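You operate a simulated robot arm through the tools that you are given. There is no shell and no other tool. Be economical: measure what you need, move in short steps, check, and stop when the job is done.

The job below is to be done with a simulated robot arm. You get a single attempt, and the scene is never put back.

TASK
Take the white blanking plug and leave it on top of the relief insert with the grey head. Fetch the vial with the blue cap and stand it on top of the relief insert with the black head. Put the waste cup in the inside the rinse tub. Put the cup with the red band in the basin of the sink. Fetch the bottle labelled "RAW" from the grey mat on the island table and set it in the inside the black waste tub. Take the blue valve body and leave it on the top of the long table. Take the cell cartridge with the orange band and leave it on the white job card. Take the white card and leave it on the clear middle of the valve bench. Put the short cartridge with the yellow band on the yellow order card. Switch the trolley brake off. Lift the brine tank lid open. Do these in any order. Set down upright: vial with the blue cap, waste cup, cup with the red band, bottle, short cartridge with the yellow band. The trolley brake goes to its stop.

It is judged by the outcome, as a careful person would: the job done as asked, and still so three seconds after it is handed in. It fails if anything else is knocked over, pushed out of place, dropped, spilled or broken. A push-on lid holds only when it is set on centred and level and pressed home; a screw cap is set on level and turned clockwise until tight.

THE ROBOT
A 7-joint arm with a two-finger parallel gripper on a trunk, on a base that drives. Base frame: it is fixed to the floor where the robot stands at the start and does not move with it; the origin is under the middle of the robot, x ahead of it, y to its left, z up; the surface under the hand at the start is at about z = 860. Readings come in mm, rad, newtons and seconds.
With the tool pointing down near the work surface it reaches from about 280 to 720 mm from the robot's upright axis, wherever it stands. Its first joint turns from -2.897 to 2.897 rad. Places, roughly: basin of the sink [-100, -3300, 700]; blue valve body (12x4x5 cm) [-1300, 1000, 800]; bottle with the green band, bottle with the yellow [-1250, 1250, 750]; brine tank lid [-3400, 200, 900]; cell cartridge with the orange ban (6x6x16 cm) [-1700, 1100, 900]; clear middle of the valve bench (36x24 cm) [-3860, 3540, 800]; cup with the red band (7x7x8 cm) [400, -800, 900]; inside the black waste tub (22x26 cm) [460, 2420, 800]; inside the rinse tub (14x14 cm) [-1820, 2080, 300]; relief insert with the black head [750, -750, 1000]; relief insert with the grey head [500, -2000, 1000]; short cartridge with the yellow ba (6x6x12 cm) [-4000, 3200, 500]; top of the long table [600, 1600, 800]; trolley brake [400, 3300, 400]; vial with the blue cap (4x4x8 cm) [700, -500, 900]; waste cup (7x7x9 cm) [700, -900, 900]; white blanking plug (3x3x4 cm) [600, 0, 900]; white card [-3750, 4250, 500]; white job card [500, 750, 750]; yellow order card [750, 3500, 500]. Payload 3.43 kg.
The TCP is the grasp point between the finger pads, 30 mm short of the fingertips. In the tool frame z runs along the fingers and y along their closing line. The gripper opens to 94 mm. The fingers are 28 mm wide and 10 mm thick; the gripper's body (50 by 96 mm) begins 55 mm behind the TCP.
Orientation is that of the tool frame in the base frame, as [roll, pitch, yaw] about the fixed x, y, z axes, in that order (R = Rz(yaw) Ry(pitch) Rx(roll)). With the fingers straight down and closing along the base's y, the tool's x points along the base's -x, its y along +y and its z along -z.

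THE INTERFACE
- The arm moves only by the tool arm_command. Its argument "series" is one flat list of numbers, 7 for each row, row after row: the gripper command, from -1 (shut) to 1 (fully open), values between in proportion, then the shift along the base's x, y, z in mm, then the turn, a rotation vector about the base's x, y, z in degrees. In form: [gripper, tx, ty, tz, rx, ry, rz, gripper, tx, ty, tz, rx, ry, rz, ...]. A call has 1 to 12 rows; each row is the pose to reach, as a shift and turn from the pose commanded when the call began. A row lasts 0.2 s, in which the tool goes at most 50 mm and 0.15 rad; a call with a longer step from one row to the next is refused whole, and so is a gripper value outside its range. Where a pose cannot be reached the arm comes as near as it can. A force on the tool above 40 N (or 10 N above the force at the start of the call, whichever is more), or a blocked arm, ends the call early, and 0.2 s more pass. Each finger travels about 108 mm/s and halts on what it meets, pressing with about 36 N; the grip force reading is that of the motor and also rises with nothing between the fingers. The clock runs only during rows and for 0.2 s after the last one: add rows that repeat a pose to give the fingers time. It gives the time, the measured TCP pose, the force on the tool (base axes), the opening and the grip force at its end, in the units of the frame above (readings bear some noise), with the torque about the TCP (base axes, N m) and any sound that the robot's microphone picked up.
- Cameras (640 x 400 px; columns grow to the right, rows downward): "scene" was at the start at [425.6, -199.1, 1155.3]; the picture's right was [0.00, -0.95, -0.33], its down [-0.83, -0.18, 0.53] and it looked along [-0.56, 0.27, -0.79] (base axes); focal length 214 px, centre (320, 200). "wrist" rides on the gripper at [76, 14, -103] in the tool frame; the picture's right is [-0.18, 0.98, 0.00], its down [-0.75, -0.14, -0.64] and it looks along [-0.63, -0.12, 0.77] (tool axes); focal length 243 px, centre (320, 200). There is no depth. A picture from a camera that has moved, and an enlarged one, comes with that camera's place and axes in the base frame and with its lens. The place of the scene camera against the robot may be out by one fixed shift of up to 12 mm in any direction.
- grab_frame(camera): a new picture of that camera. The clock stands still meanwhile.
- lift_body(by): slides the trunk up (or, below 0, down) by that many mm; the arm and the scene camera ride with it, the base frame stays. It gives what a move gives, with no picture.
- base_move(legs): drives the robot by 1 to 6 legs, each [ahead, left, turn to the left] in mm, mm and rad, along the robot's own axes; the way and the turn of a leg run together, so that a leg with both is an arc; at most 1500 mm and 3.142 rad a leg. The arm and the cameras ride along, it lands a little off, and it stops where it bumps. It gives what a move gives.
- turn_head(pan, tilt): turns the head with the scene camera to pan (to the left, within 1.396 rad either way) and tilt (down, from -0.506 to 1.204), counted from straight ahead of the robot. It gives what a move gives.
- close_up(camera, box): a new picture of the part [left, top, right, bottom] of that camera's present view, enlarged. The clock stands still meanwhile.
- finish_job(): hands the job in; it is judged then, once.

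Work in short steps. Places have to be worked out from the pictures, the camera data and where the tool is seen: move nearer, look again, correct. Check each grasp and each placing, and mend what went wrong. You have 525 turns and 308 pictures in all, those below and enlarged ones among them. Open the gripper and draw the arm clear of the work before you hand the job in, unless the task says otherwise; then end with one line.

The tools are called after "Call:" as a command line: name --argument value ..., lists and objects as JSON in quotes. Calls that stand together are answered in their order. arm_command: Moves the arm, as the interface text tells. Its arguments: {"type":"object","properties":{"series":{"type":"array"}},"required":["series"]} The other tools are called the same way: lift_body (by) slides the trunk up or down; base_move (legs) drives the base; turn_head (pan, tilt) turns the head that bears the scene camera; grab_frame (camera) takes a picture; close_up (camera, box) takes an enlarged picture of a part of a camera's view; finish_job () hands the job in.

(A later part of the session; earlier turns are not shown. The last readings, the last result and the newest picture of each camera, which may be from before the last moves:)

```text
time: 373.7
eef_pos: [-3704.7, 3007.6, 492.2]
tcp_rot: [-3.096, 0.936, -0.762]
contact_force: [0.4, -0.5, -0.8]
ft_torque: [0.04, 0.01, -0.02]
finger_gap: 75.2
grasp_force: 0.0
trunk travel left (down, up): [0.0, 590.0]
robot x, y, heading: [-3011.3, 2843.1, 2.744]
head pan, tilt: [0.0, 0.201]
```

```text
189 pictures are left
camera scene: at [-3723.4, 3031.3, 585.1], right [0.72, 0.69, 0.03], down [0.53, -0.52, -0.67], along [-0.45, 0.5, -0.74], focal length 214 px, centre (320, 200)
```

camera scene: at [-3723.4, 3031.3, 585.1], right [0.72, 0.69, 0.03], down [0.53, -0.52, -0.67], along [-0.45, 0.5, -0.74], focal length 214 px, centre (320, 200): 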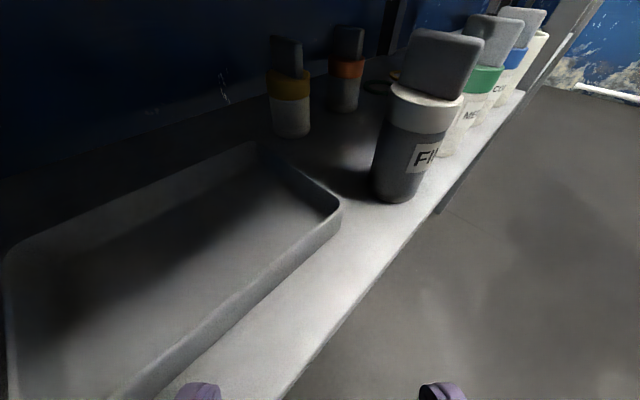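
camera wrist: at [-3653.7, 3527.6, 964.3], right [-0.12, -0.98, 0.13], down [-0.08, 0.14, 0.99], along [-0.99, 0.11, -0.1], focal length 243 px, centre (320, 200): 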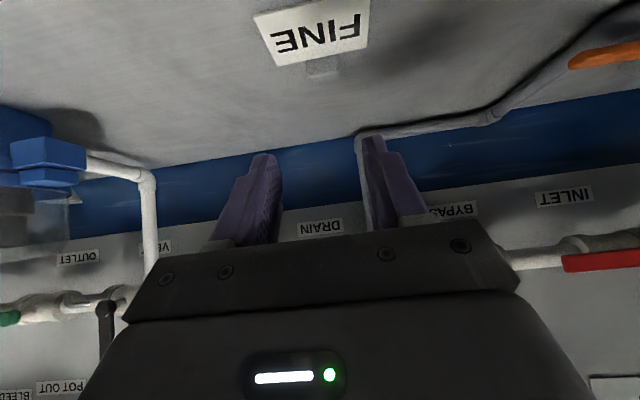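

Reach 712 works in this flat pose. I raise 14 mm for the tray rim and drive the base along the hand's direction, first 60 % of the way.

Call:
arm_command --series '[0.6, 0, 0, 14, 0, 0, 0, 0.6, 0, 0, 14, 0, 0, 0]'

Call:
base_move --legs '[[178, -51, 0]]'

Call:
grab_frame --camera "scene"

Call:
grab_frame --camera "wrist"

```text
time: 374.3
eef_pos: [-3703.4, 3008.0, 507.5]
tcp_rot: [-3.095, 0.941, -0.764]
contact_force: [0.2, -0.3, 0.3]
ft_torque: [-0.03, 0.04, 0.0]
finger_gap: 75.2
grasp_force: 0.1
trunk travel left (down, up): [0.0, 590.0]
robot x, y, heading: [-3008.4, 2841.1, 2.749]
head pan, tilt: [0.0, 0.201]
```

```text
time: 375.9
eef_pos: [-3859.9, 3129.9, 507.2]
tcp_rot: [-3.094, 0.942, -0.766]
contact_force: [-1.0, -0.2, -0.1]
ft_torque: [0.0, 0.02, 0.0]
finger_gap: 75.1
grasp_force: 0.1
trunk travel left (down, up): [0.0, 590.0]
robot x, y, heading: [-3164.3, 2962.3, 2.745]
head pan, tilt: [0.0, 0.201]
```

```text
188 pictures are left
camera scene: at [-3877.6, 3152.9, 600.0], right [0.72, 0.69, 0.03], down [0.53, -0.52, -0.67], along [-0.45, 0.5, -0.74], focal length 214 px, centre (320, 200)
```

scene: 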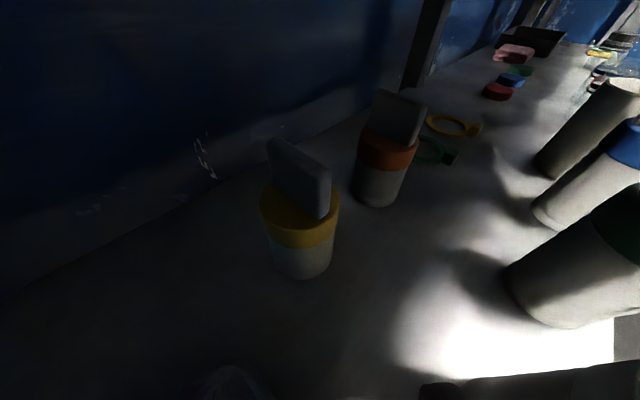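

```text
187 pictures are left
camera wrist: at [-3779.8, 3027.5, 505.0], right [-0.79, -0.61, 0.12], down [0.13, 0.03, 0.99], along [-0.6, 0.79, 0.06], focal length 243 px, centre (320, 200)
```

wrist: 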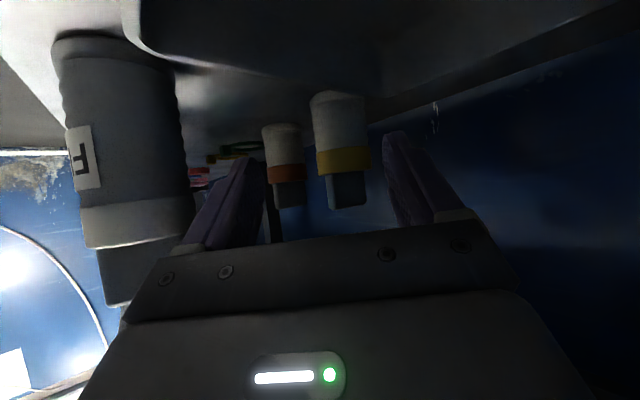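

Yellow computes to (-3957, 3211), between the fingers' lines; FINE is clear on the right. I drive the remaining (-88, +73).

Call:
base_move --legs '[[109, -33, 0]]'

Call:
grab_frame --camera "wrist"

Call:
grab_frame --camera "scene"

```text
time: 376.8
eef_pos: [-3862.2, 3137.9, 486.1]
tcp_rot: [-3.05, 0.905, -0.713]
contact_force: [-0.7, -0.7, 1.1]
ft_torque: [0.02, -0.01, 0.01]
finger_gap: 75.1
grasp_force: 0.1
trunk travel left (down, up): [0.0, 590.0]
robot x, y, heading: [-3186.9, 2985.3, 2.761]
head pan, tilt: [0.0, 0.201]
stopped in leg 1: the robot was blocked; the commanded pose is now the measured one
```

```text
186 pictures are left
camera wrist: at [-3781.6, 3037.3, 487.7], right [-0.78, -0.62, 0.09], down [0.09, 0.03, 1.0], along [-0.62, 0.78, 0.03], focal length 243 px, centre (320, 200)
```

wrist: 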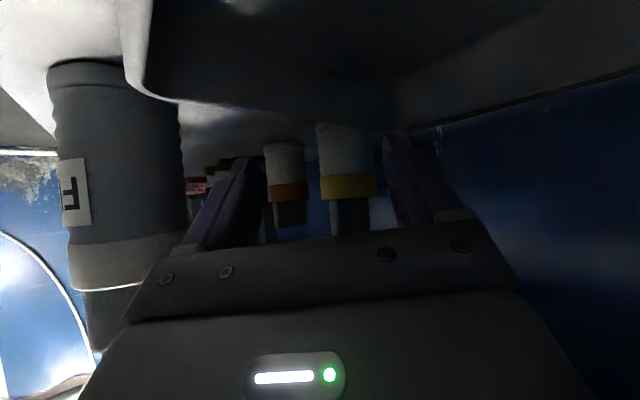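

```text
185 pictures are left
camera scene: at [-3885.5, 3161.3, 578.0], right [0.71, 0.71, 0.06], down [0.56, -0.51, -0.65], along [-0.43, 0.49, -0.76], focal length 214 px, centre (320, 200)
```

scene: 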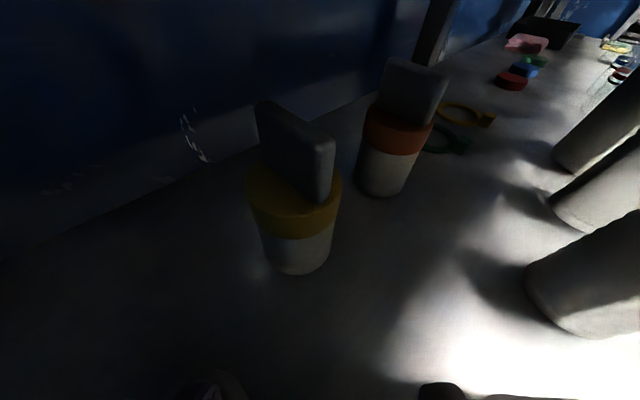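

Blocked again, now by the wrist under the apron (the hand got pressed down 20 mm). I back off 35 mm, then raise the hand to its former height before anything else.

Call:
base_move --legs '[[-35, 11, 0]]'

Call:
arm_command --series '[0.6, 0, 0, 8, 0, 0, 0, 0.6, 0, 0, 16, 0, 0, 0, 0.6, 0, 0, 20, 0, 0, 0]'

Call:
grab_frame --camera "scene"

```text
time: 377.6
eef_pos: [-3836.2, 3111.6, 486.8]
tcp_rot: [-3.051, 0.908, -0.711]
contact_force: [-0.4, 0.7, 1.1]
ft_torque: [0.01, -0.06, -0.03]
finger_gap: 75.2
grasp_force: 0.0
trunk travel left (down, up): [0.0, 590.0]
robot x, y, heading: [-3156.4, 2959.2, 2.759]
head pan, tilt: [0.0, 0.201]
```

```text
time: 378.4
eef_pos: [-3834.0, 3111.9, 506.3]
tcp_rot: [-3.051, 0.907, -0.712]
contact_force: [0.4, 0.6, -1.2]
ft_torque: [0.03, 0.0, -0.02]
finger_gap: 75.1
grasp_force: 0.0
trunk travel left (down, up): [0.0, 590.0]
robot x, y, heading: [-3159.7, 2963.5, 2.755]
head pan, tilt: [0.0, 0.201]
```

```text
184 pictures are left
camera scene: at [-3857.9, 3135.9, 597.9], right [0.7, 0.71, 0.06], down [0.56, -0.51, -0.65], along [-0.43, 0.49, -0.76], focal length 214 px, centre (320, 200)
```

scene: 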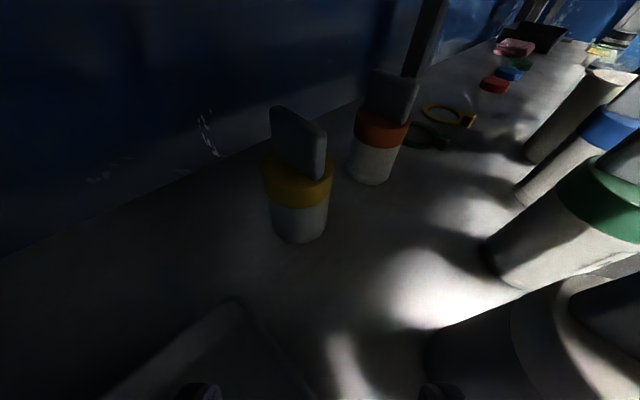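

Tray and FINE stand as before. I back fully out along the same line, then make the tool much flatter (75° from vertical) so the wrist passes under the apron.

Call:
base_move --legs '[[-178, 55, 0]]'

Call:
arm_command --series '[0.6, 0, 0, 6, 3.4, 4.6, 0, 0.6, 0, 0, 12, 6.9, 9.2, 0, 0.6, 0, 0, 18, 10.3, 13.8, 0, 0.6, 0, 0, 22, 13.8, 18.4, 0, 0.6, 0, 0, 22, 13.8, 18.4, 0]'

Call:
grab_frame --camera "scene"

```text
time: 380.0
eef_pos: [-3690.2, 2992.8, 505.8]
tcp_rot: [-3.052, 0.909, -0.71]
contact_force: [0.0, 0.4, -0.3]
ft_torque: [-0.02, 0.03, 0.01]
finger_gap: 75.1
grasp_force: 0.1
trunk travel left (down, up): [0.0, 590.0]
robot x, y, heading: [-3011.2, 2842.3, 2.758]
head pan, tilt: [0.0, 0.201]
```

```text
time: 381.2
eef_pos: [-3689.8, 2995.4, 528.9]
tcp_rot: [3.13, 1.309, -0.806]
contact_force: [-0.2, -0.1, -0.1]
ft_torque: [0.02, -0.02, 0.0]
finger_gap: 75.4
grasp_force: 0.1
trunk travel left (down, up): [0.0, 590.0]
robot x, y, heading: [-3013.0, 2840.0, 2.755]
head pan, tilt: [0.0, 0.201]
```

```text
183 pictures are left
camera scene: at [-3681.6, 2994.2, 624.5], right [0.71, 0.7, 0.0], down [0.31, -0.32, -0.89], along [-0.63, 0.64, -0.45], focal length 214 px, centre (320, 200)
```

scene: 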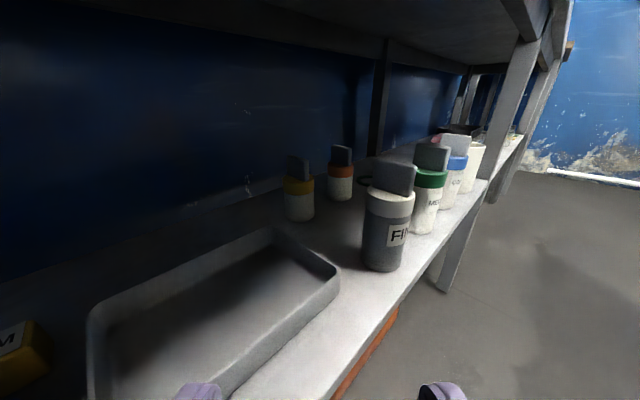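

Oriented well. Fin: z≈490–526 at (-3957, 3210). I drive in along the hand's line, first 190 mm.

Call:
base_move --legs '[[190, -57, 0]]'

Call:
base_move --legs '[[70, -21, 0]]'

Call:
grab_frame --camera "scene"

Call:
grab_frame --camera "wrist"

```text
time: 382.8
eef_pos: [-3850.5, 3114.6, 527.9]
tcp_rot: [3.131, 1.308, -0.799]
contact_force: [-0.9, 0.1, -0.2]
ft_torque: [0.01, -0.04, -0.01]
finger_gap: 75.2
grasp_force: 0.1
trunk travel left (down, up): [0.0, 590.0]
robot x, y, heading: [-3173.2, 2964.4, 2.76]
head pan, tilt: [0.0, 0.201]
```

```text
time: 383.8
eef_pos: [-3887.6, 3147.4, 518.2]
tcp_rot: [-3.1, 1.292, -0.741]
contact_force: [0.5, 0.7, -0.4]
ft_torque: [-0.02, 0.02, -0.01]
finger_gap: 75.2
grasp_force: 0.0
trunk travel left (down, up): [0.0, 590.0]
robot x, y, heading: [-3216.0, 3004.4, 2.766]
head pan, tilt: [0.0, 0.201]
stopped in leg 1: the robot was blocked; the commanded pose is now the measured one
```

```text
182 pictures are left
camera scene: at [-3882.2, 3148.0, 614.2], right [0.7, 0.71, 0.01], down [0.34, -0.32, -0.89], along [-0.63, 0.63, -0.46], focal length 214 px, centre (320, 200)
```

scene: 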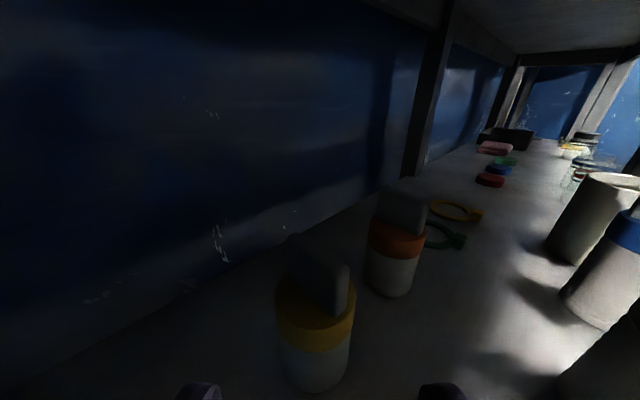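

```text
181 pictures are left
camera wrist: at [-3812.7, 3054.1, 473.0], right [-0.73, -0.66, 0.17], down [0.38, -0.2, 0.9], along [-0.57, 0.72, 0.4], focal length 243 px, centre (320, 200)
```

wrist: 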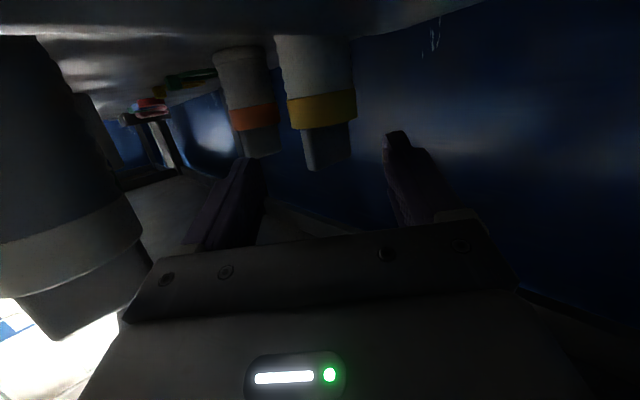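

Blocked once more, about 90 mm short, again pressed down from above. I back off 25 mm to free it and then extend the arm itself, which flattens the forearm further.

Call:
base_move --legs '[[-30, 9, 0]]'

Call:
arm_command --series '[0.6, -10, 9, 5, 0, 0, 0, 0.6, -24, 22, 8, 0, 0, 0, 0.6, -38, 35, 8, 0, 0, 0, 0.6, -52, 48, 8, 0, 0, 0]'

```text
time: 384.7
eef_pos: [-3864.0, 3125.9, 517.8]
tcp_rot: [-3.101, 1.291, -0.743]
contact_force: [-0.3, 0.4, 0.7]
ft_torque: [0.0, -0.02, -0.02]
finger_gap: 75.2
grasp_force: 0.2
trunk travel left (down, up): [0.0, 590.0]
robot x, y, heading: [-3199.3, 2981.9, 2.765]
head pan, tilt: [0.0, 0.201]
```

```text
time: 385.7
eef_pos: [-3916.4, 3174.7, 529.1]
tcp_rot: [-3.103, 1.292, -0.743]
contact_force: [-0.6, 1.1, -0.4]
ft_torque: [-0.01, -0.03, 0.0]
finger_gap: 75.1
grasp_force: 0.0
trunk travel left (down, up): [0.0, 590.0]
robot x, y, heading: [-3195.5, 2983.6, 2.767]
head pan, tilt: [0.0, 0.201]
```

Reach 746 now and free. I extend a further (-34, +29) if it can.

Call:
arm_command --series '[0.6, -12, 10, 0, 0, 0, 0, 0.6, -24, 20, 0, 0, 0, 0, 0.6, -34, 29, 0, 0, 0, 0, 0.6, -34, 29, 0, 0, 0, 0]'

Call:
grab_frame --camera "scene"

Call:
grab_frame --camera "wrist"

```text
time: 386.7
eef_pos: [-3935.0, 3189.9, 526.9]
tcp_rot: [-3.103, 1.291, -0.743]
contact_force: [0.6, -0.4, 0.1]
ft_torque: [-0.02, 0.02, 0.02]
finger_gap: 75.2
grasp_force: 0.0
out of reach, approached as far as the arm can: row 2, 3, 4
trunk travel left (down, up): [0.0, 590.0]
robot x, y, heading: [-3194.7, 2984.5, 2.764]
head pan, tilt: [0.0, 0.201]
```

```text
180 pictures are left
camera scene: at [-3928.3, 3190.7, 622.5], right [0.7, 0.71, 0.01], down [0.34, -0.32, -0.89], along [-0.63, 0.63, -0.46], focal length 214 px, centre (320, 200)
```

scene: 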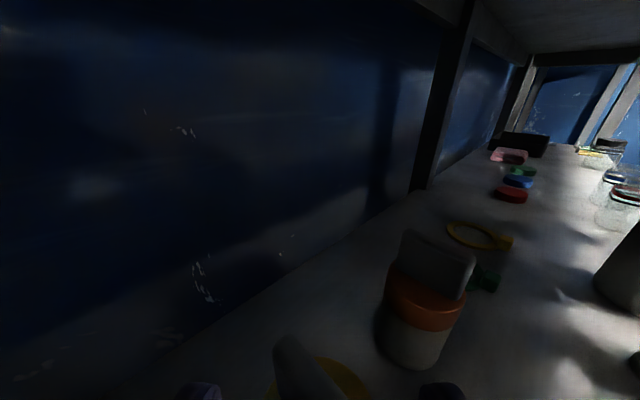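

```text
179 pictures are left
camera wrist: at [-3858.7, 3096.8, 481.5], right [-0.73, -0.67, 0.17], down [0.38, -0.19, 0.9], along [-0.57, 0.72, 0.4], focal length 243 px, centre (320, 200)
```

wrist: 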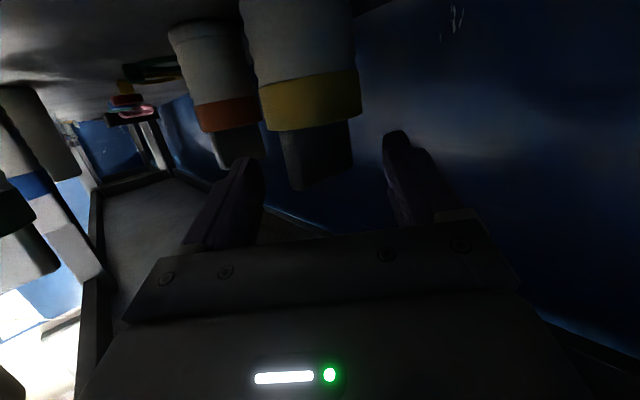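

The fin is right at the fingertips' end. I nudge the base 18 mm forward and look.

Call:
base_move --legs '[[20, -8, 0]]'

Call:
arm_command --series '[0.6, 0, 0, -4, 0, 0, 0, 0.6, 0, 0, -8, 0, 0, 0]'

Call:
grab_frame --camera "wrist"

Call:
grab_frame --camera "scene"

```text
time: 387.5
eef_pos: [-3949.1, 3204.2, 527.8]
tcp_rot: [-3.104, 1.292, -0.744]
contact_force: [-0.6, 0.1, 0.5]
ft_torque: [-0.03, -0.02, 0.04]
finger_gap: 75.3
grasp_force: 0.0
trunk travel left (down, up): [0.0, 590.0]
robot x, y, heading: [-3211.2, 2997.8, 2.767]
head pan, tilt: [0.0, 0.201]
```

```text
time: 388.1
eef_pos: [-3949.7, 3206.6, 527.5]
tcp_rot: [-3.103, 1.291, -0.743]
contact_force: [0.0, 1.0, 0.2]
ft_torque: [0.01, 0.02, -0.01]
finger_gap: 75.2
grasp_force: 0.0
out of reach, approached as far as the arm can: row 1, 2
trunk travel left (down, up): [0.0, 590.0]
robot x, y, heading: [-3210.8, 2995.2, 2.768]
head pan, tilt: [0.0, 0.201]
```

```text
178 pictures are left
camera wrist: at [-3873.9, 3112.1, 481.5], right [-0.73, -0.67, 0.17], down [0.38, -0.19, 0.9], along [-0.57, 0.72, 0.4], focal length 243 px, centre (320, 200)
```

wrist: 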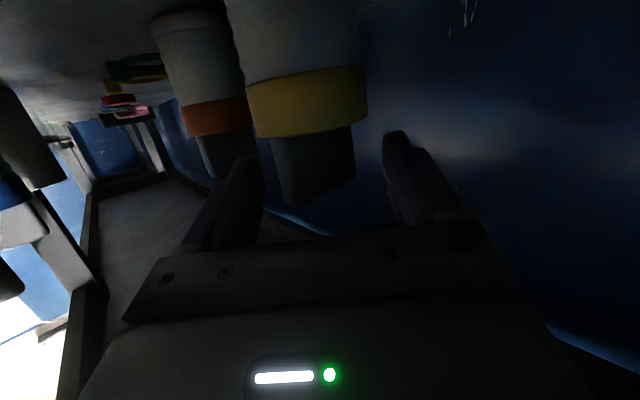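

```text
177 pictures are left
camera scene: at [-3943.4, 3206.0, 622.6], right [0.7, 0.71, 0.01], down [0.34, -0.32, -0.89], along [-0.63, 0.63, -0.46], focal length 214 px, centre (320, 200)
```

scene: 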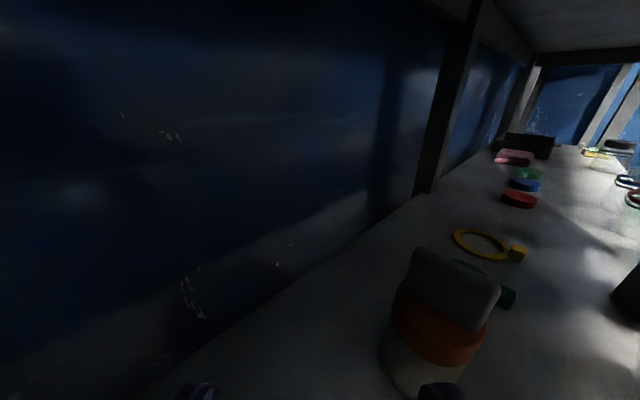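

The fin is between the pads. I close.

Call:
arm_command --series '[0.3, 0, 0, 0, 0, 0, 0, 0.0, 0, 0, 0, 0, 0, 0, -0.4, 0, 0, 0, 0, 0, 0, -1, 0, 0, 0, 0, 0, 0, -1, 0, 0, 0, 0, 0, 0, -1, 0, 0, 0, 0, 0, 0]'

Call:
grab_frame --camera "wrist"

```text
time: 389.5
eef_pos: [-3949.1, 3205.2, 527.3]
tcp_rot: [-3.102, 1.291, -0.742]
contact_force: [-0.7, -0.6, -0.8]
ft_torque: [-0.02, 0.02, -0.01]
finger_gap: 15.8
grasp_force: 36.0
trunk travel left (down, up): [0.0, 590.0]
robot x, y, heading: [-3208.0, 2998.1, 2.765]
head pan, tilt: [0.0, 0.201]
```

```text
176 pictures are left
camera wrist: at [-3873.8, 3112.1, 481.5], right [-0.73, -0.67, 0.17], down [0.38, -0.19, 0.9], along [-0.57, 0.72, 0.4], focal length 243 px, centre (320, 200)
```

wrist: 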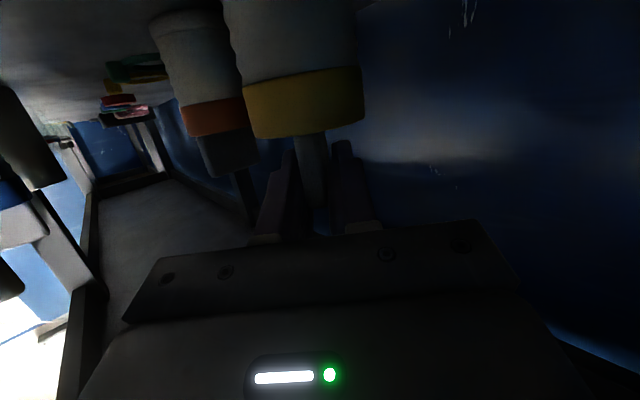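

The fin is gripped flat (15.8 mm), the cartridge upright. I lift 10 mm with the trunk, retreat 45 mm along the line, then lift higher for the tray rim.

Call:
lift_body --by 12

Call:
base_move --legs '[[-45, 14, 0]]'

Call:
grab_frame --camera "wrist"

```text
time: 390.1
eef_pos: [-3950.0, 3204.7, 539.6]
tcp_rot: [-3.103, 1.291, -0.742]
contact_force: [-0.1, 0.5, -2.6]
ft_torque: [-0.02, 0.01, -0.03]
finger_gap: 15.4
grasp_force: 35.4
trunk travel left (down, up): [-12.0, 578.0]
robot x, y, heading: [-3207.7, 2997.9, 2.766]
head pan, tilt: [0.0, 0.201]
```

```text
time: 391.0
eef_pos: [-3913.3, 3174.9, 538.5]
tcp_rot: [-3.102, 1.29, -0.743]
contact_force: [0.1, 0.1, -2.3]
ft_torque: [-0.01, -0.01, 0.02]
finger_gap: 15.6
grasp_force: 35.5
trunk travel left (down, up): [-12.0, 578.0]
robot x, y, heading: [-3174.7, 2966.3, 2.767]
head pan, tilt: [0.0, 0.201]
```

```text
175 pictures are left
camera wrist: at [-3837.5, 3082.3, 493.2], right [-0.73, -0.67, 0.17], down [0.38, -0.19, 0.9], along [-0.57, 0.72, 0.4], focal length 243 px, centre (320, 200)
```

wrist: 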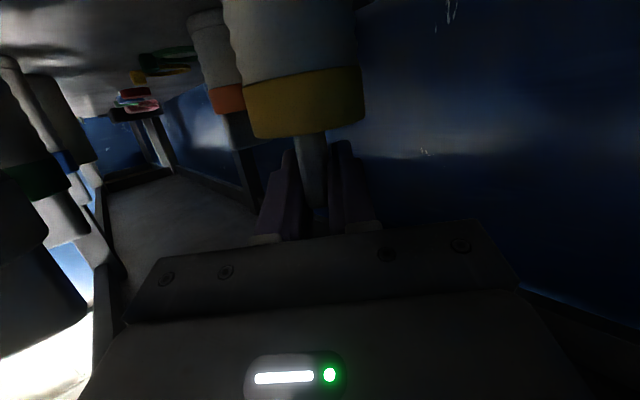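

Held. I lift another 34 mm so the bottom clears the tray rim, then retreat by the way I came.

Call:
lift_body --by 34

Call:
base_move --legs '[[-120, 36, 0]]'

Call:
grab_frame --camera "wrist"

```text
time: 391.8
eef_pos: [-3913.0, 3176.0, 572.7]
tcp_rot: [-3.103, 1.291, -0.74]
contact_force: [-0.6, 0.5, -2.2]
ft_torque: [0.0, 0.02, -0.06]
finger_gap: 15.4
grasp_force: 35.8
trunk travel left (down, up): [-46.0, 544.0]
robot x, y, heading: [-3174.0, 2971.6, 2.77]
head pan, tilt: [0.0, 0.201]
```

```text
time: 393.0
eef_pos: [-3816.6, 3099.6, 573.7]
tcp_rot: [-3.103, 1.294, -0.741]
contact_force: [0.3, 0.1, -2.7]
ft_torque: [-0.02, -0.01, 0.01]
finger_gap: 15.6
grasp_force: 35.4
trunk travel left (down, up): [-46.0, 544.0]
robot x, y, heading: [-3077.8, 2891.1, 2.764]
head pan, tilt: [0.0, 0.201]
```

```text
174 pictures are left
camera wrist: at [-3740.4, 3005.7, 527.2], right [-0.73, -0.66, 0.17], down [0.38, -0.19, 0.9], along [-0.57, 0.72, 0.4], focal length 243 px, centre (320, 200)
```

wrist: 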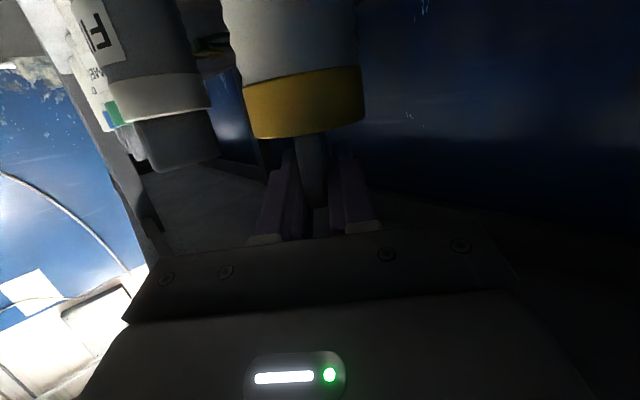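

The head would come close to the apron at this height. I tilt the tool 12° flatter, which lowers the head, and raise the TCP by 6 mm to keep the bottom clear of the tray, then continue out.

Call:
arm_command --series '[-1, 0, 0, 3, 4, 4.4, 0, -1, 0, 0, 6, 8.1, 8.8, 0, -1, 0, 0, 6, 8.1, 8.8, 0]'

Call:
base_move --legs '[[-120, 36, 0]]'

Call:
grab_frame --camera "scene"

```text
time: 393.8
eef_pos: [-3830.0, 3118.8, 630.8]
tcp_rot: [-3.103, 1.503, -0.742]
contact_force: [-0.6, -0.2, -2.8]
ft_torque: [0.0, -0.03, 0.04]
finger_gap: 15.9
grasp_force: 35.9
out of reach, approached as far as the arm can: row 1, 2, 3
trunk travel left (down, up): [-46.0, 544.0]
robot x, y, heading: [-3079.7, 2890.0, 2.765]
head pan, tilt: [0.0, 0.201]
```

```text
time: 395.1
eef_pos: [-3728.7, 3041.5, 630.3]
tcp_rot: [-3.098, 1.5, -0.738]
contact_force: [-0.7, 0.8, -2.0]
ft_torque: [-0.02, 0.0, 0.01]
finger_gap: 15.5
grasp_force: 36.6
trunk travel left (down, up): [-46.0, 544.0]
robot x, y, heading: [-2976.7, 2812.3, 2.762]
head pan, tilt: [0.0, 0.201]
```

```text
173 pictures are left
camera scene: at [-3709.0, 3028.2, 721.1], right [0.7, 0.71, 0.0], down [0.19, -0.19, -0.96], along [-0.68, 0.68, -0.27], focal length 214 px, centre (320, 200)
```

scene: 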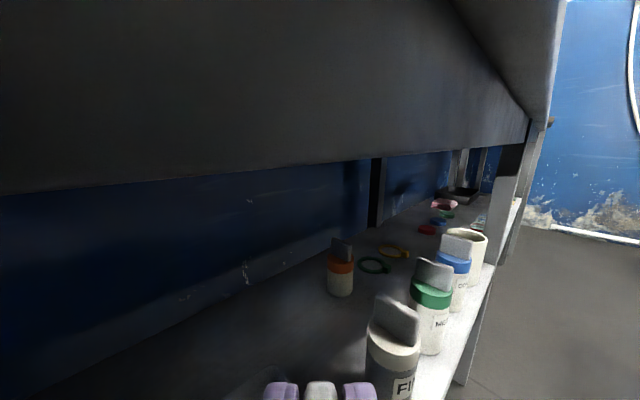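

We came out without contact and FINE, MEDIUM and the tray still stand. I back out fully and check.

Call:
base_move --legs '[[-300, 60, 0]]'

Call:
grab_frame --camera "scene"

Call:
grab_frame --camera "wrist"

```text
time: 397.2
eef_pos: [-3469.5, 2871.0, 628.7]
tcp_rot: [-3.098, 1.499, -0.734]
contact_force: [-0.8, -0.2, -2.7]
ft_torque: [-0.02, -0.02, 0.01]
finger_gap: 15.4
grasp_force: 36.1
trunk travel left (down, up): [-46.0, 544.0]
robot x, y, heading: [-2715.3, 2647.7, 2.775]
head pan, tilt: [0.0, 0.201]
```

```text
172 pictures are left
camera scene: at [-3448.0, 2858.0, 721.1], right [0.7, 0.71, 0.0], down [0.19, -0.19, -0.96], along [-0.69, 0.68, -0.27], focal length 214 px, centre (320, 200)
```

scene: 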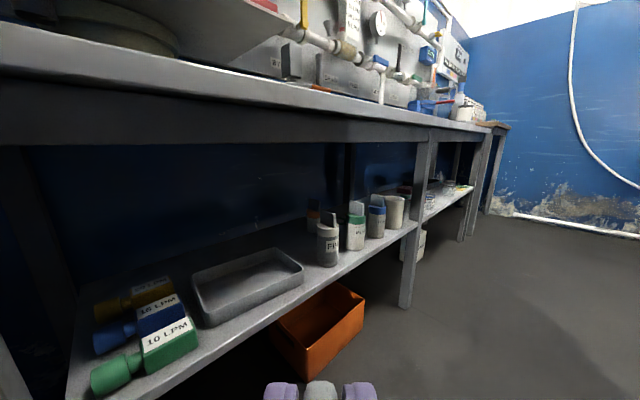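

```text
171 pictures are left
camera wrist: at [-3401.7, 2785.9, 560.6], right [-0.7, -0.69, 0.18], down [0.52, -0.31, 0.8], along [-0.5, 0.65, 0.58], focal length 243 px, centre (320, 200)
```

wrist: 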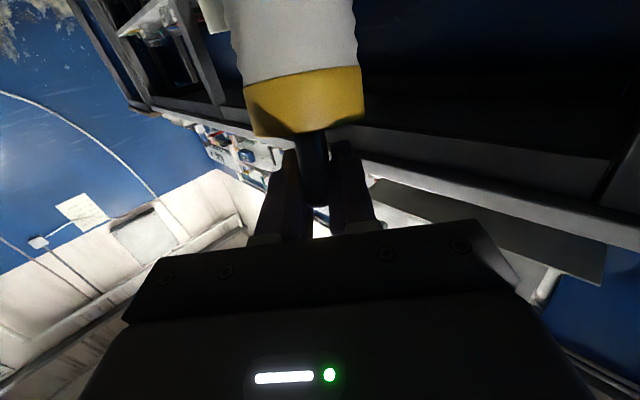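

The cartridge is out and held. I check closely whether the tray and bottles kept their places.

Call:
close_up --camera "scene" --box '[170, 190, 430, 350]'

```text
2.46 times, centred on (300, 270) of scene
camera zoom: at [-3448.0, 2858.0, 721.1], right [0.7, 0.71, 0.0], down [0.19, -0.19, -0.96], along [-0.69, 0.68, -0.27], focal length 528 px, centre (369, 28)
```

zoom: 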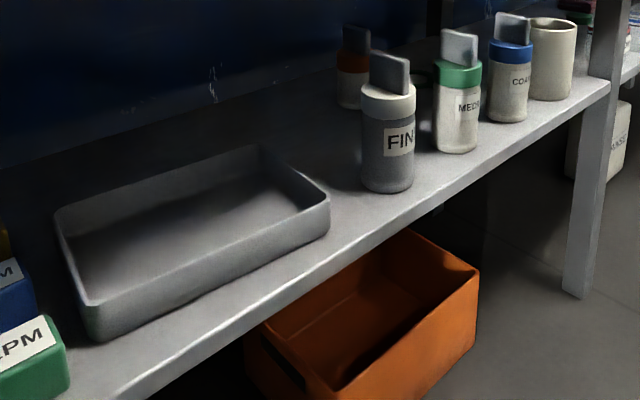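

The tray's right end has slid forward by about 25–30 mm (dragged during the second attempt), and I want to put that right. First I park the cartridge on the bench top: I retract, restore the tool angle and raise the trunk.

Call:
arm_command --series '[-1, 37, -14, -5, -2.7, -3, 0, -1, 74, -28, -10, -5.4, -6, 0, -1, 111, -42, -15, -8.1, -8.8, 0, -1, 148, -56, -20, -8.1, -8.8, 0, -1, 148, -56, -20, -8.1, -8.8, 0]'

Call:
lift_body --by 380

Call:
grab_frame --camera "scene"

```text
time: 398.4
eef_pos: [-3320.8, 2813.5, 613.9]
tcp_rot: [-3.107, 1.293, -0.743]
contact_force: [-0.1, -0.6, -1.9]
ft_torque: [0.0, -0.05, -0.03]
finger_gap: 15.8
grasp_force: 36.5
trunk travel left (down, up): [-46.0, 544.0]
robot x, y, heading: [-2717.3, 2645.5, 2.771]
head pan, tilt: [0.0, 0.201]
```

```text
time: 402.1
eef_pos: [-3321.5, 2813.5, 992.7]
tcp_rot: [-3.106, 1.29, -0.742]
contact_force: [0.3, 0.1, -1.5]
ft_torque: [0.02, 0.0, 0.01]
finger_gap: 15.6
grasp_force: 35.4
trunk travel left (down, up): [-426.0, 164.0]
robot x, y, heading: [-2714.9, 2643.9, 2.77]
head pan, tilt: [0.0, 0.201]
```

```text
169 pictures are left
camera scene: at [-3315.8, 2814.1, 1088.8], right [0.7, 0.71, 0.01], down [0.34, -0.32, -0.89], along [-0.63, 0.62, -0.46], focal length 214 px, centre (320, 200)
```

scene: 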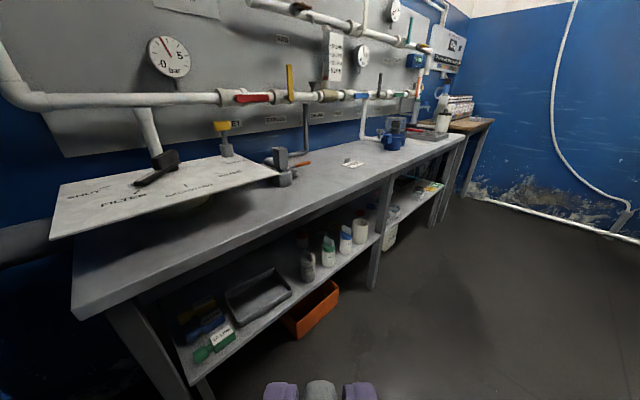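

The front strip of the bench near y≈3300 is clear. I drive so the cartridge hangs above (-3715, 3300).

Call:
base_move --legs '[[540, -310, 0]]'

Call:
grab_frame --camera "wrist"

```text
time: 405.6
eef_pos: [-3727.4, 3287.2, 993.2]
tcp_rot: [-3.106, 1.291, -0.732]
contact_force: [-0.6, -0.2, -2.5]
ft_torque: [-0.05, -0.02, -0.01]
finger_gap: 15.9
grasp_force: 35.8
trunk travel left (down, up): [-426.0, 164.0]
robot x, y, heading: [-3119.4, 3125.7, 2.781]
head pan, tilt: [0.0, 0.201]
```

```text
168 pictures are left
camera wrist: at [-3650.4, 3194.9, 947.6], right [-0.72, -0.68, 0.17], down [0.39, -0.19, 0.9], along [-0.58, 0.71, 0.4], focal length 243 px, centre (320, 200)
```

wrist: 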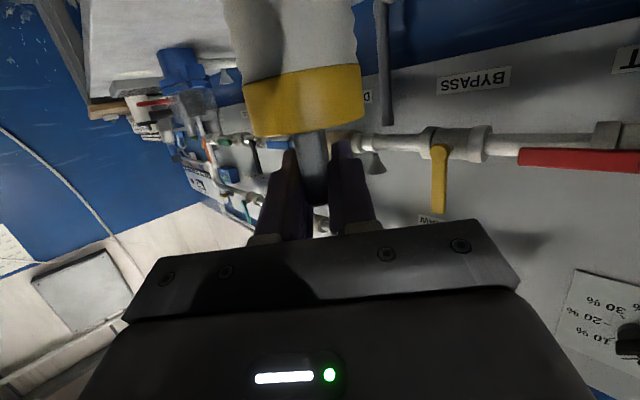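

Call:
arm_command --series '[-1, 0, 0, -25, 0, 0, 0, -1, 0, 0, -50, 0, 0, 0, -1, 0, 0, -72, 0, 0, 0, -1, 0, 0, -80, 0, 0, 0, -1, 0, 0, -84, 0, 0, 0, -1, 0, 0, -87, 0, 0, 0, -1, 0, 0, -90, 0, 0, 0, -1, 0, 0, -93, 0, 0, 0]'

```text
time: 407.4
eef_pos: [-3727.9, 3288.5, 902.6]
tcp_rot: [-3.113, 1.299, -0.737]
contact_force: [-1.4, 4.2, 31.6]
ft_torque: [0.02, 0.07, 0.07]
finger_gap: 15.6
grasp_force: 36.1
trunk travel left (down, up): [-426.0, 164.0]
robot x, y, heading: [-3117.5, 3120.1, 2.785]
head pan, tilt: [0.0, 0.201]
```

Contact at 902.6 as expected. I release and withdraw along the tool axis.

Call:
arm_command --series '[-1, 0, 0, 3, 0, 0, 0, -0.3, 0, 0, 3, 0, 0, 0, 0.0, 0, 0, 3, 0, 0, 0, 0.0, 0, 0, 3, 0, 0, 0, 0.0, 18, -17, 9, 0, 0, 0, 0.0, 42, -39, 17, 0, 0, 0, 0.0, 70, -65, 26, 0, 0, 0, 0.0, 98, -91, 35, 0, 0, 0]'

Call:
grab_frame --camera "scene"

```text
time: 409.2
eef_pos: [-3628.3, 3198.1, 935.7]
tcp_rot: [-3.109, 1.291, -0.732]
contact_force: [0.6, 0.4, -0.3]
ft_torque: [0.01, -0.01, -0.01]
finger_gap: 46.8
grasp_force: 0.0
trunk travel left (down, up): [-426.0, 164.0]
robot x, y, heading: [-3120.2, 3128.4, 2.778]
head pan, tilt: [0.0, 0.201]
```

```text
167 pictures are left
camera scene: at [-3622.1, 3198.0, 1031.6], right [0.69, 0.72, 0.01], down [0.34, -0.31, -0.89], along [-0.64, 0.62, -0.46], focal length 214 px, centre (320, 200)
```

scene: 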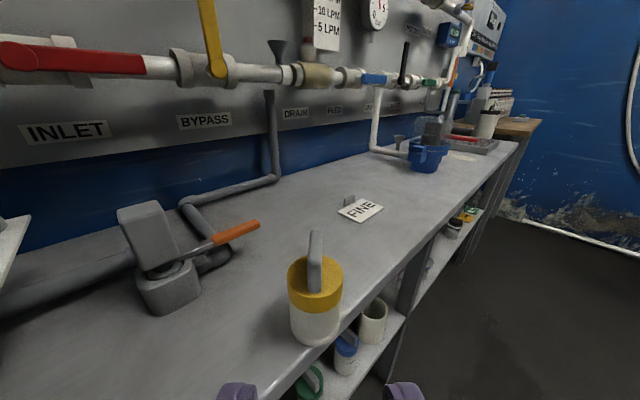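

The cartridge stands safely on the bench. Now I back away, face west again, tilt the tool to 45° and lower to look at the tray.

Call:
base_move --legs '[[-250, 40, 0], [0, 0, 0.36]]'

Call:
arm_command --series '[-0.5, 0, 0, 0, -1, -6, 3, -0.5, 0, 0, 0, -2, -12, 6, -0.5, 0, 0, 0, -3, -18, 9, -0.5, 0, 0, 0, -4, -24, 12, -0.5, 0, 0, 0, -5, -29, 15, -1, 0, 0, 0, -5, -29, 21]'

Call:
lift_body --by -390

Call:
turn_head --pan 0.0 --tilt -0.4

Call:
grab_frame --camera "scene"

```text
time: 412.1
eef_pos: [-3398.2, 2884.9, 935.7]
tcp_rot: [-3.107, 1.292, -0.369]
contact_force: [-0.9, 0.4, -0.1]
ft_torque: [-0.01, 0.0, 0.0]
finger_gap: 47.1
grasp_force: 0.0
trunk travel left (down, up): [-426.0, 164.0]
robot x, y, heading: [-2896.5, 3001.6, -3.142]
head pan, tilt: [0.0, 0.201]
```

```text
time: 413.5
eef_pos: [-3398.8, 2885.4, 934.8]
tcp_rot: [-3.101, 0.78, 0.014]
contact_force: [-0.3, 0.7, 0.0]
ft_torque: [-0.06, -0.03, 0.02]
finger_gap: 0.0
grasp_force: 32.9
trunk travel left (down, up): [-426.0, 164.0]
robot x, y, heading: [-2894.9, 2999.0, -3.139]
head pan, tilt: [0.0, 0.201]
```

```text
time: 417.3
eef_pos: [-3398.8, 2885.9, 544.9]
tcp_rot: [-3.099, 0.781, 0.012]
contact_force: [-0.5, 0.1, 0.0]
ft_torque: [-0.01, -0.02, -0.01]
finger_gap: 0.2
grasp_force: 33.1
trunk travel left (down, up): [-36.0, 554.0]
robot x, y, heading: [-2895.0, 2998.4, -3.139]
head pan, tilt: [0.0, 0.201]
```

```text
time: 418.3
eef_pos: [-3399.0, 2885.4, 546.3]
tcp_rot: [-3.1, 0.782, 0.013]
contact_force: [-0.6, -0.3, -0.6]
ft_torque: [0.01, 0.01, 0.01]
finger_gap: 0.1
grasp_force: 33.2
trunk travel left (down, up): [-36.0, 554.0]
robot x, y, heading: [-2896.5, 3001.6, -3.137]
head pan, tilt: [0.0, -0.4]
```

```text
166 pictures are left
camera scene: at [-3460.7, 2890.7, 683.6], right [0.02, 1.0, 0.03], down [0.38, 0.02, -0.92], along [-0.92, 0.03, -0.38], focal length 214 px, centre (320, 200)
```

scene: 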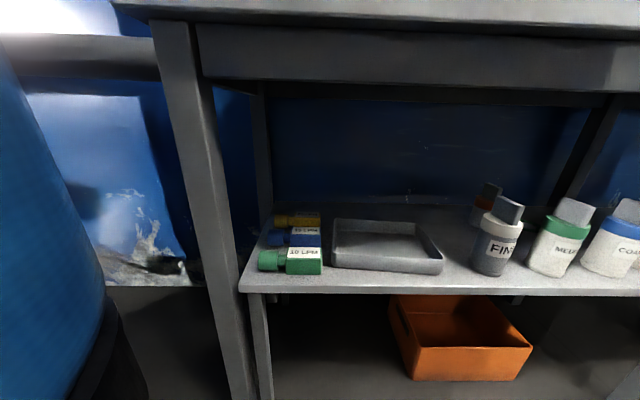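

Call:
close_up --camera "scene" --box '[230, 180, 550, 310]'

```text
2.00 times, centred on (390, 245) of scene
camera zoom: at [-3460.7, 2890.7, 683.6], right [0.02, 1.0, 0.03], down [0.38, 0.02, -0.92], along [-0.92, 0.03, -0.38], focal length 429 px, centre (180, 110)
```

zoom: 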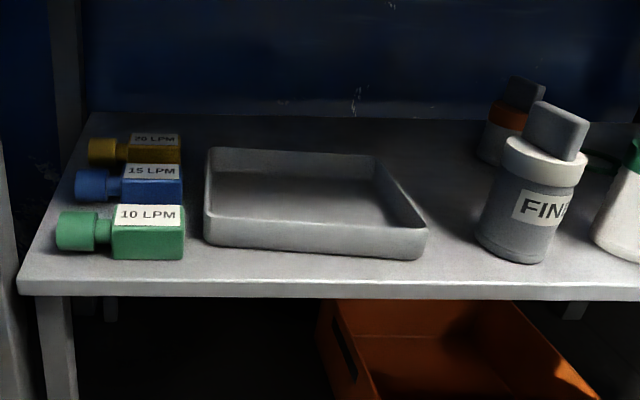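

Measured against the shelf edge and my earlier view, the tray has moved about 20 mm forward and 15 mm to the left (its right end most). I bring the closed fingertips in front of its front wall near y=3075 to push it back.

Call:
base_move --legs '[[230, -60, 0]]'

Call:
lift_body --by -36

Call:
turn_head --pan 0.0 --tilt 0.2

Call:
arm_command --series '[-1, -10, 32, -8, 0, 0, 0, -1, -20, 64, -16, 0, 0, 0, -1, -30, 96, -24, 0, 0, 0, -1, -40, 130, -32, 0, 0, 0, -1, -50, 130, -38, 0, 0, 0]'

Call:
grab_frame --camera "scene"

```text
time: 420.1
eef_pos: [-3630.5, 2948.1, 545.4]
tcp_rot: [-3.099, 0.779, 0.009]
contact_force: [0.6, -0.2, -0.5]
ft_torque: [-0.01, 0.02, -0.01]
finger_gap: 0.0
grasp_force: 32.8
trunk travel left (down, up): [-36.0, 554.0]
robot x, y, heading: [-3128.3, 3058.5, 3.141]
head pan, tilt: [0.0, -0.4]
```

```text
time: 420.9
eef_pos: [-3630.2, 2947.0, 509.5]
tcp_rot: [-3.1, 0.78, 0.009]
contact_force: [0.0, 0.1, -0.3]
ft_torque: [0.01, 0.02, 0.0]
finger_gap: 0.0
grasp_force: 33.2
trunk travel left (down, up): [0.0, 590.0]
robot x, y, heading: [-3126.4, 3060.6, 3.14]
head pan, tilt: [0.0, -0.4]
```

```text
time: 421.9
eef_pos: [-3630.4, 2946.9, 509.5]
tcp_rot: [-3.1, 0.781, 0.009]
contact_force: [0.2, 0.4, 0.6]
ft_torque: [0.0, -0.04, -0.01]
finger_gap: 0.0
grasp_force: 32.9
trunk travel left (down, up): [0.0, 590.0]
robot x, y, heading: [-3127.1, 3060.6, 3.135]
head pan, tilt: [0.0, 0.201]
```

```text
time: 423.1
eef_pos: [-3681.3, 3077.8, 470.7]
tcp_rot: [-3.1, 0.781, 0.007]
contact_force: [-0.1, -0.8, -0.1]
ft_torque: [-0.04, 0.0, -0.01]
finger_gap: 0.0
grasp_force: 33.5
trunk travel left (down, up): [0.0, 590.0]
robot x, y, heading: [-3126.8, 3058.0, 3.136]
head pan, tilt: [0.0, 0.201]
```

```text
164 pictures are left
camera scene: at [-3720.5, 3084.1, 558.3], right [0.02, 1.0, 0.03], down [0.84, 0.0, -0.55], along [-0.55, 0.04, -0.84], focal length 214 px, centre (320, 200)
```

scene: 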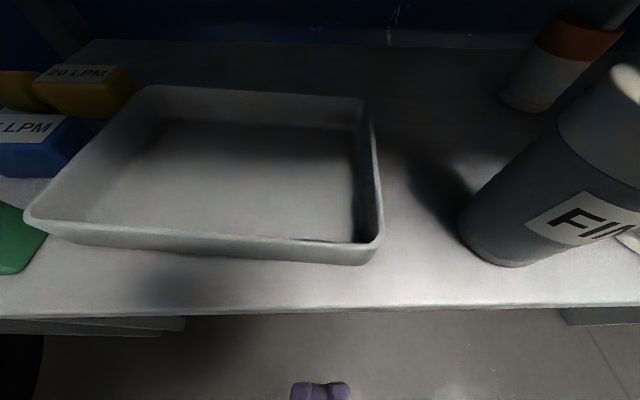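

A clear view: relative to FINE, the tray's front right corner is about 26 mm too far forward, the left one about 6 mm. I push the front wall near the right end by about 24 mm.

Call:
arm_command --series '[-1, -15, 17, -6, 0, 0, 0, -1, -40, 17, -6, 0, 0, 0, -1, -50, 17, -6, 0, 0, 0, -1, -58, 17, -6, 0, 0, 0, -1, -66, 17, -6, 0, 0, 0, -1, -73, 17, -6, 0, 0, 0, -1, -78, 17, -6, 0, 0, 0]'

Call:
grab_frame --camera "scene"

```text
time: 424.7
eef_pos: [-3758.8, 3094.0, 466.7]
tcp_rot: [-3.098, 0.781, 0.009]
contact_force: [0.5, -0.7, 0.4]
ft_torque: [-0.02, -0.02, 0.0]
finger_gap: 0.0
grasp_force: 33.2
trunk travel left (down, up): [0.0, 590.0]
robot x, y, heading: [-3126.9, 3059.9, 3.14]
head pan, tilt: [0.0, 0.201]
```

```text
163 pictures are left
camera scene: at [-3798.7, 3100.1, 553.7], right [0.02, 1.0, 0.03], down [0.84, 0.0, -0.55], along [-0.55, 0.04, -0.84], focal length 214 px, centre (320, 200)
```

scene: 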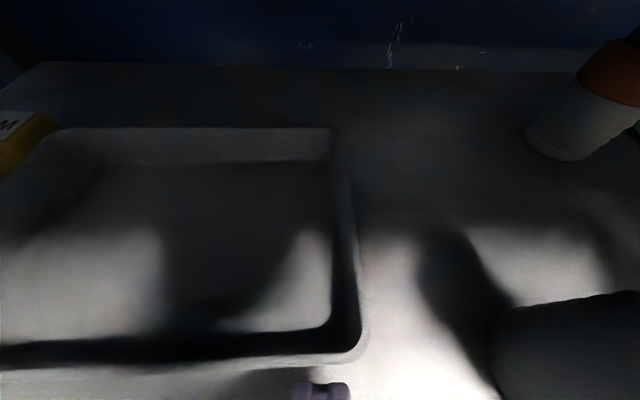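

The right end is back in line (far edge looks parallel again). Now a push of about 15 mm to the right from inside against the right wall: over the wall, down, and slide.

Call:
arm_command --series '[-1, 10, 0, 0, 0, 0, 0, -1, 10, -5, 25, 0, 0, 0, -1, 5, -12, 48, 0, 0, 0, -1, -30, -16, 48, 0, 0, 0, -1, -68, -16, 48, 0, 0, 0, -1, -68, -16, 20, 0, 0, 0, -1, -68, -16, 0, 0, 0, 0]'

Call:
grab_frame --camera "scene"

```text
time: 426.3
eef_pos: [-3826.2, 3076.9, 462.6]
tcp_rot: [-3.099, 0.781, 0.009]
contact_force: [0.4, 0.1, 0.0]
ft_torque: [0.01, 0.0, -0.01]
finger_gap: 0.0
grasp_force: 33.6
trunk travel left (down, up): [0.0, 590.0]
robot x, y, heading: [-3128.8, 3061.7, 3.14]
head pan, tilt: [0.0, 0.201]
```

```text
162 pictures are left
camera scene: at [-3865.9, 3083.3, 550.3], right [0.02, 1.0, 0.03], down [0.84, 0.0, -0.55], along [-0.55, 0.04, -0.84], focal length 214 px, centre (320, 200)
```

scene: 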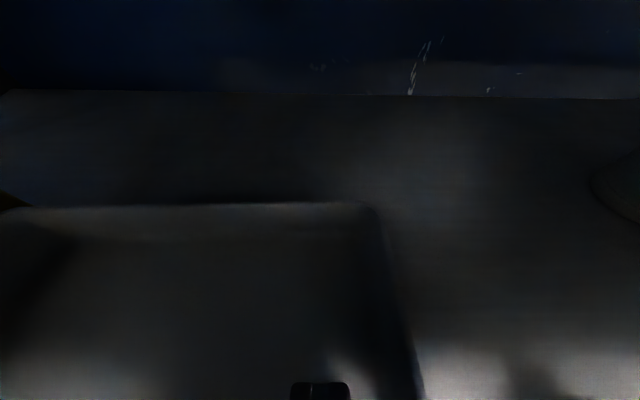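

Call:
arm_command --series '[-1, 0, 8, 0, 0, 0, 0, -1, 0, 16, 0, 0, 0, 0, -1, 0, 22, 0, 0, 0, 0, -1, 0, 28, 0, 0, 0, 0, -1, 0, 34, 0, 0, 0, 0]'

Call:
grab_frame --camera "scene"

```text
time: 427.5
eef_pos: [-3825.4, 3111.2, 465.7]
tcp_rot: [-3.101, 0.78, 0.007]
contact_force: [-0.8, 0.4, -0.8]
ft_torque: [0.04, -0.01, 0.05]
finger_gap: 0.0
grasp_force: 33.2
trunk travel left (down, up): [0.0, 590.0]
robot x, y, heading: [-3126.8, 3059.8, 3.138]
head pan, tilt: [0.0, 0.201]
```

```text
161 pictures are left
camera scene: at [-3865.1, 3118.6, 552.5], right [0.02, 1.0, 0.03], down [0.84, 0.0, -0.55], along [-0.55, 0.04, -0.84], focal length 214 px, centre (320, 200)
```

scene: 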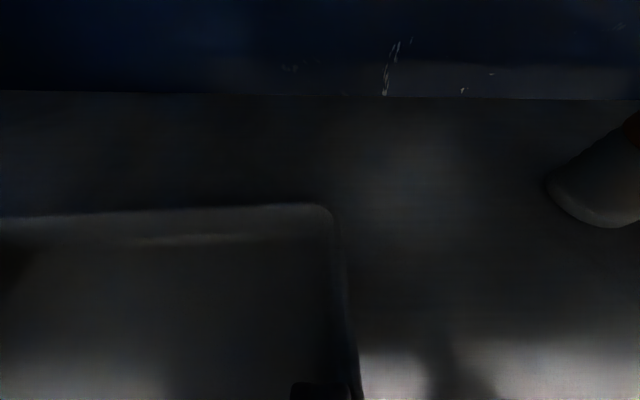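

The right wall is now at about y≈3125, its original place. I lift out over the front wall, withdraw and check.

Call:
arm_command --series '[-1, 0, -6, 0, 0, 0, 0, -1, 0, -8, 25, 0, 0, 0, -1, 0, -8, 50, 0, 0, 0, -1, 40, -8, 50, 0, 0, 0, -1, 85, -8, 50, 0, 0, 0, -1, 130, -8, 45, 0, 0, 0, -1, 150, -8, 40, 0, 0, 0]'

Call:
grab_frame --camera "scene"

```text
time: 429.1
eef_pos: [-3673.3, 3102.9, 505.3]
tcp_rot: [-3.1, 0.78, 0.01]
contact_force: [0.2, 0.0, -0.5]
ft_torque: [0.05, -0.07, 0.01]
finger_gap: 0.0
grasp_force: 32.9
trunk travel left (down, up): [0.0, 590.0]
robot x, y, heading: [-3128.1, 3059.0, 3.144]
head pan, tilt: [0.0, 0.201]
```

```text
160 pictures are left
camera scene: at [-3714.0, 3110.2, 594.2], right [0.02, 1.0, 0.03], down [0.84, 0.0, -0.55], along [-0.55, 0.04, -0.84], focal length 214 px, centre (320, 200)
```

scene: 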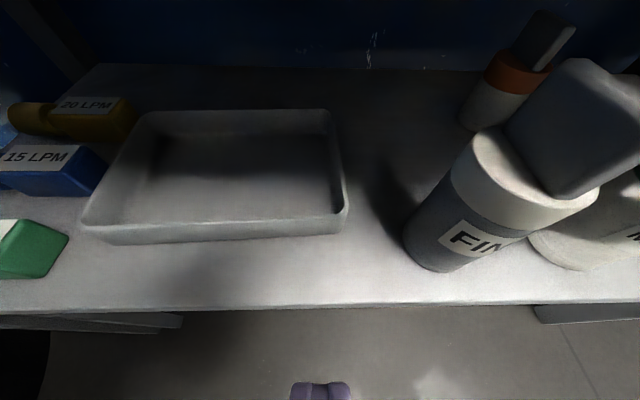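

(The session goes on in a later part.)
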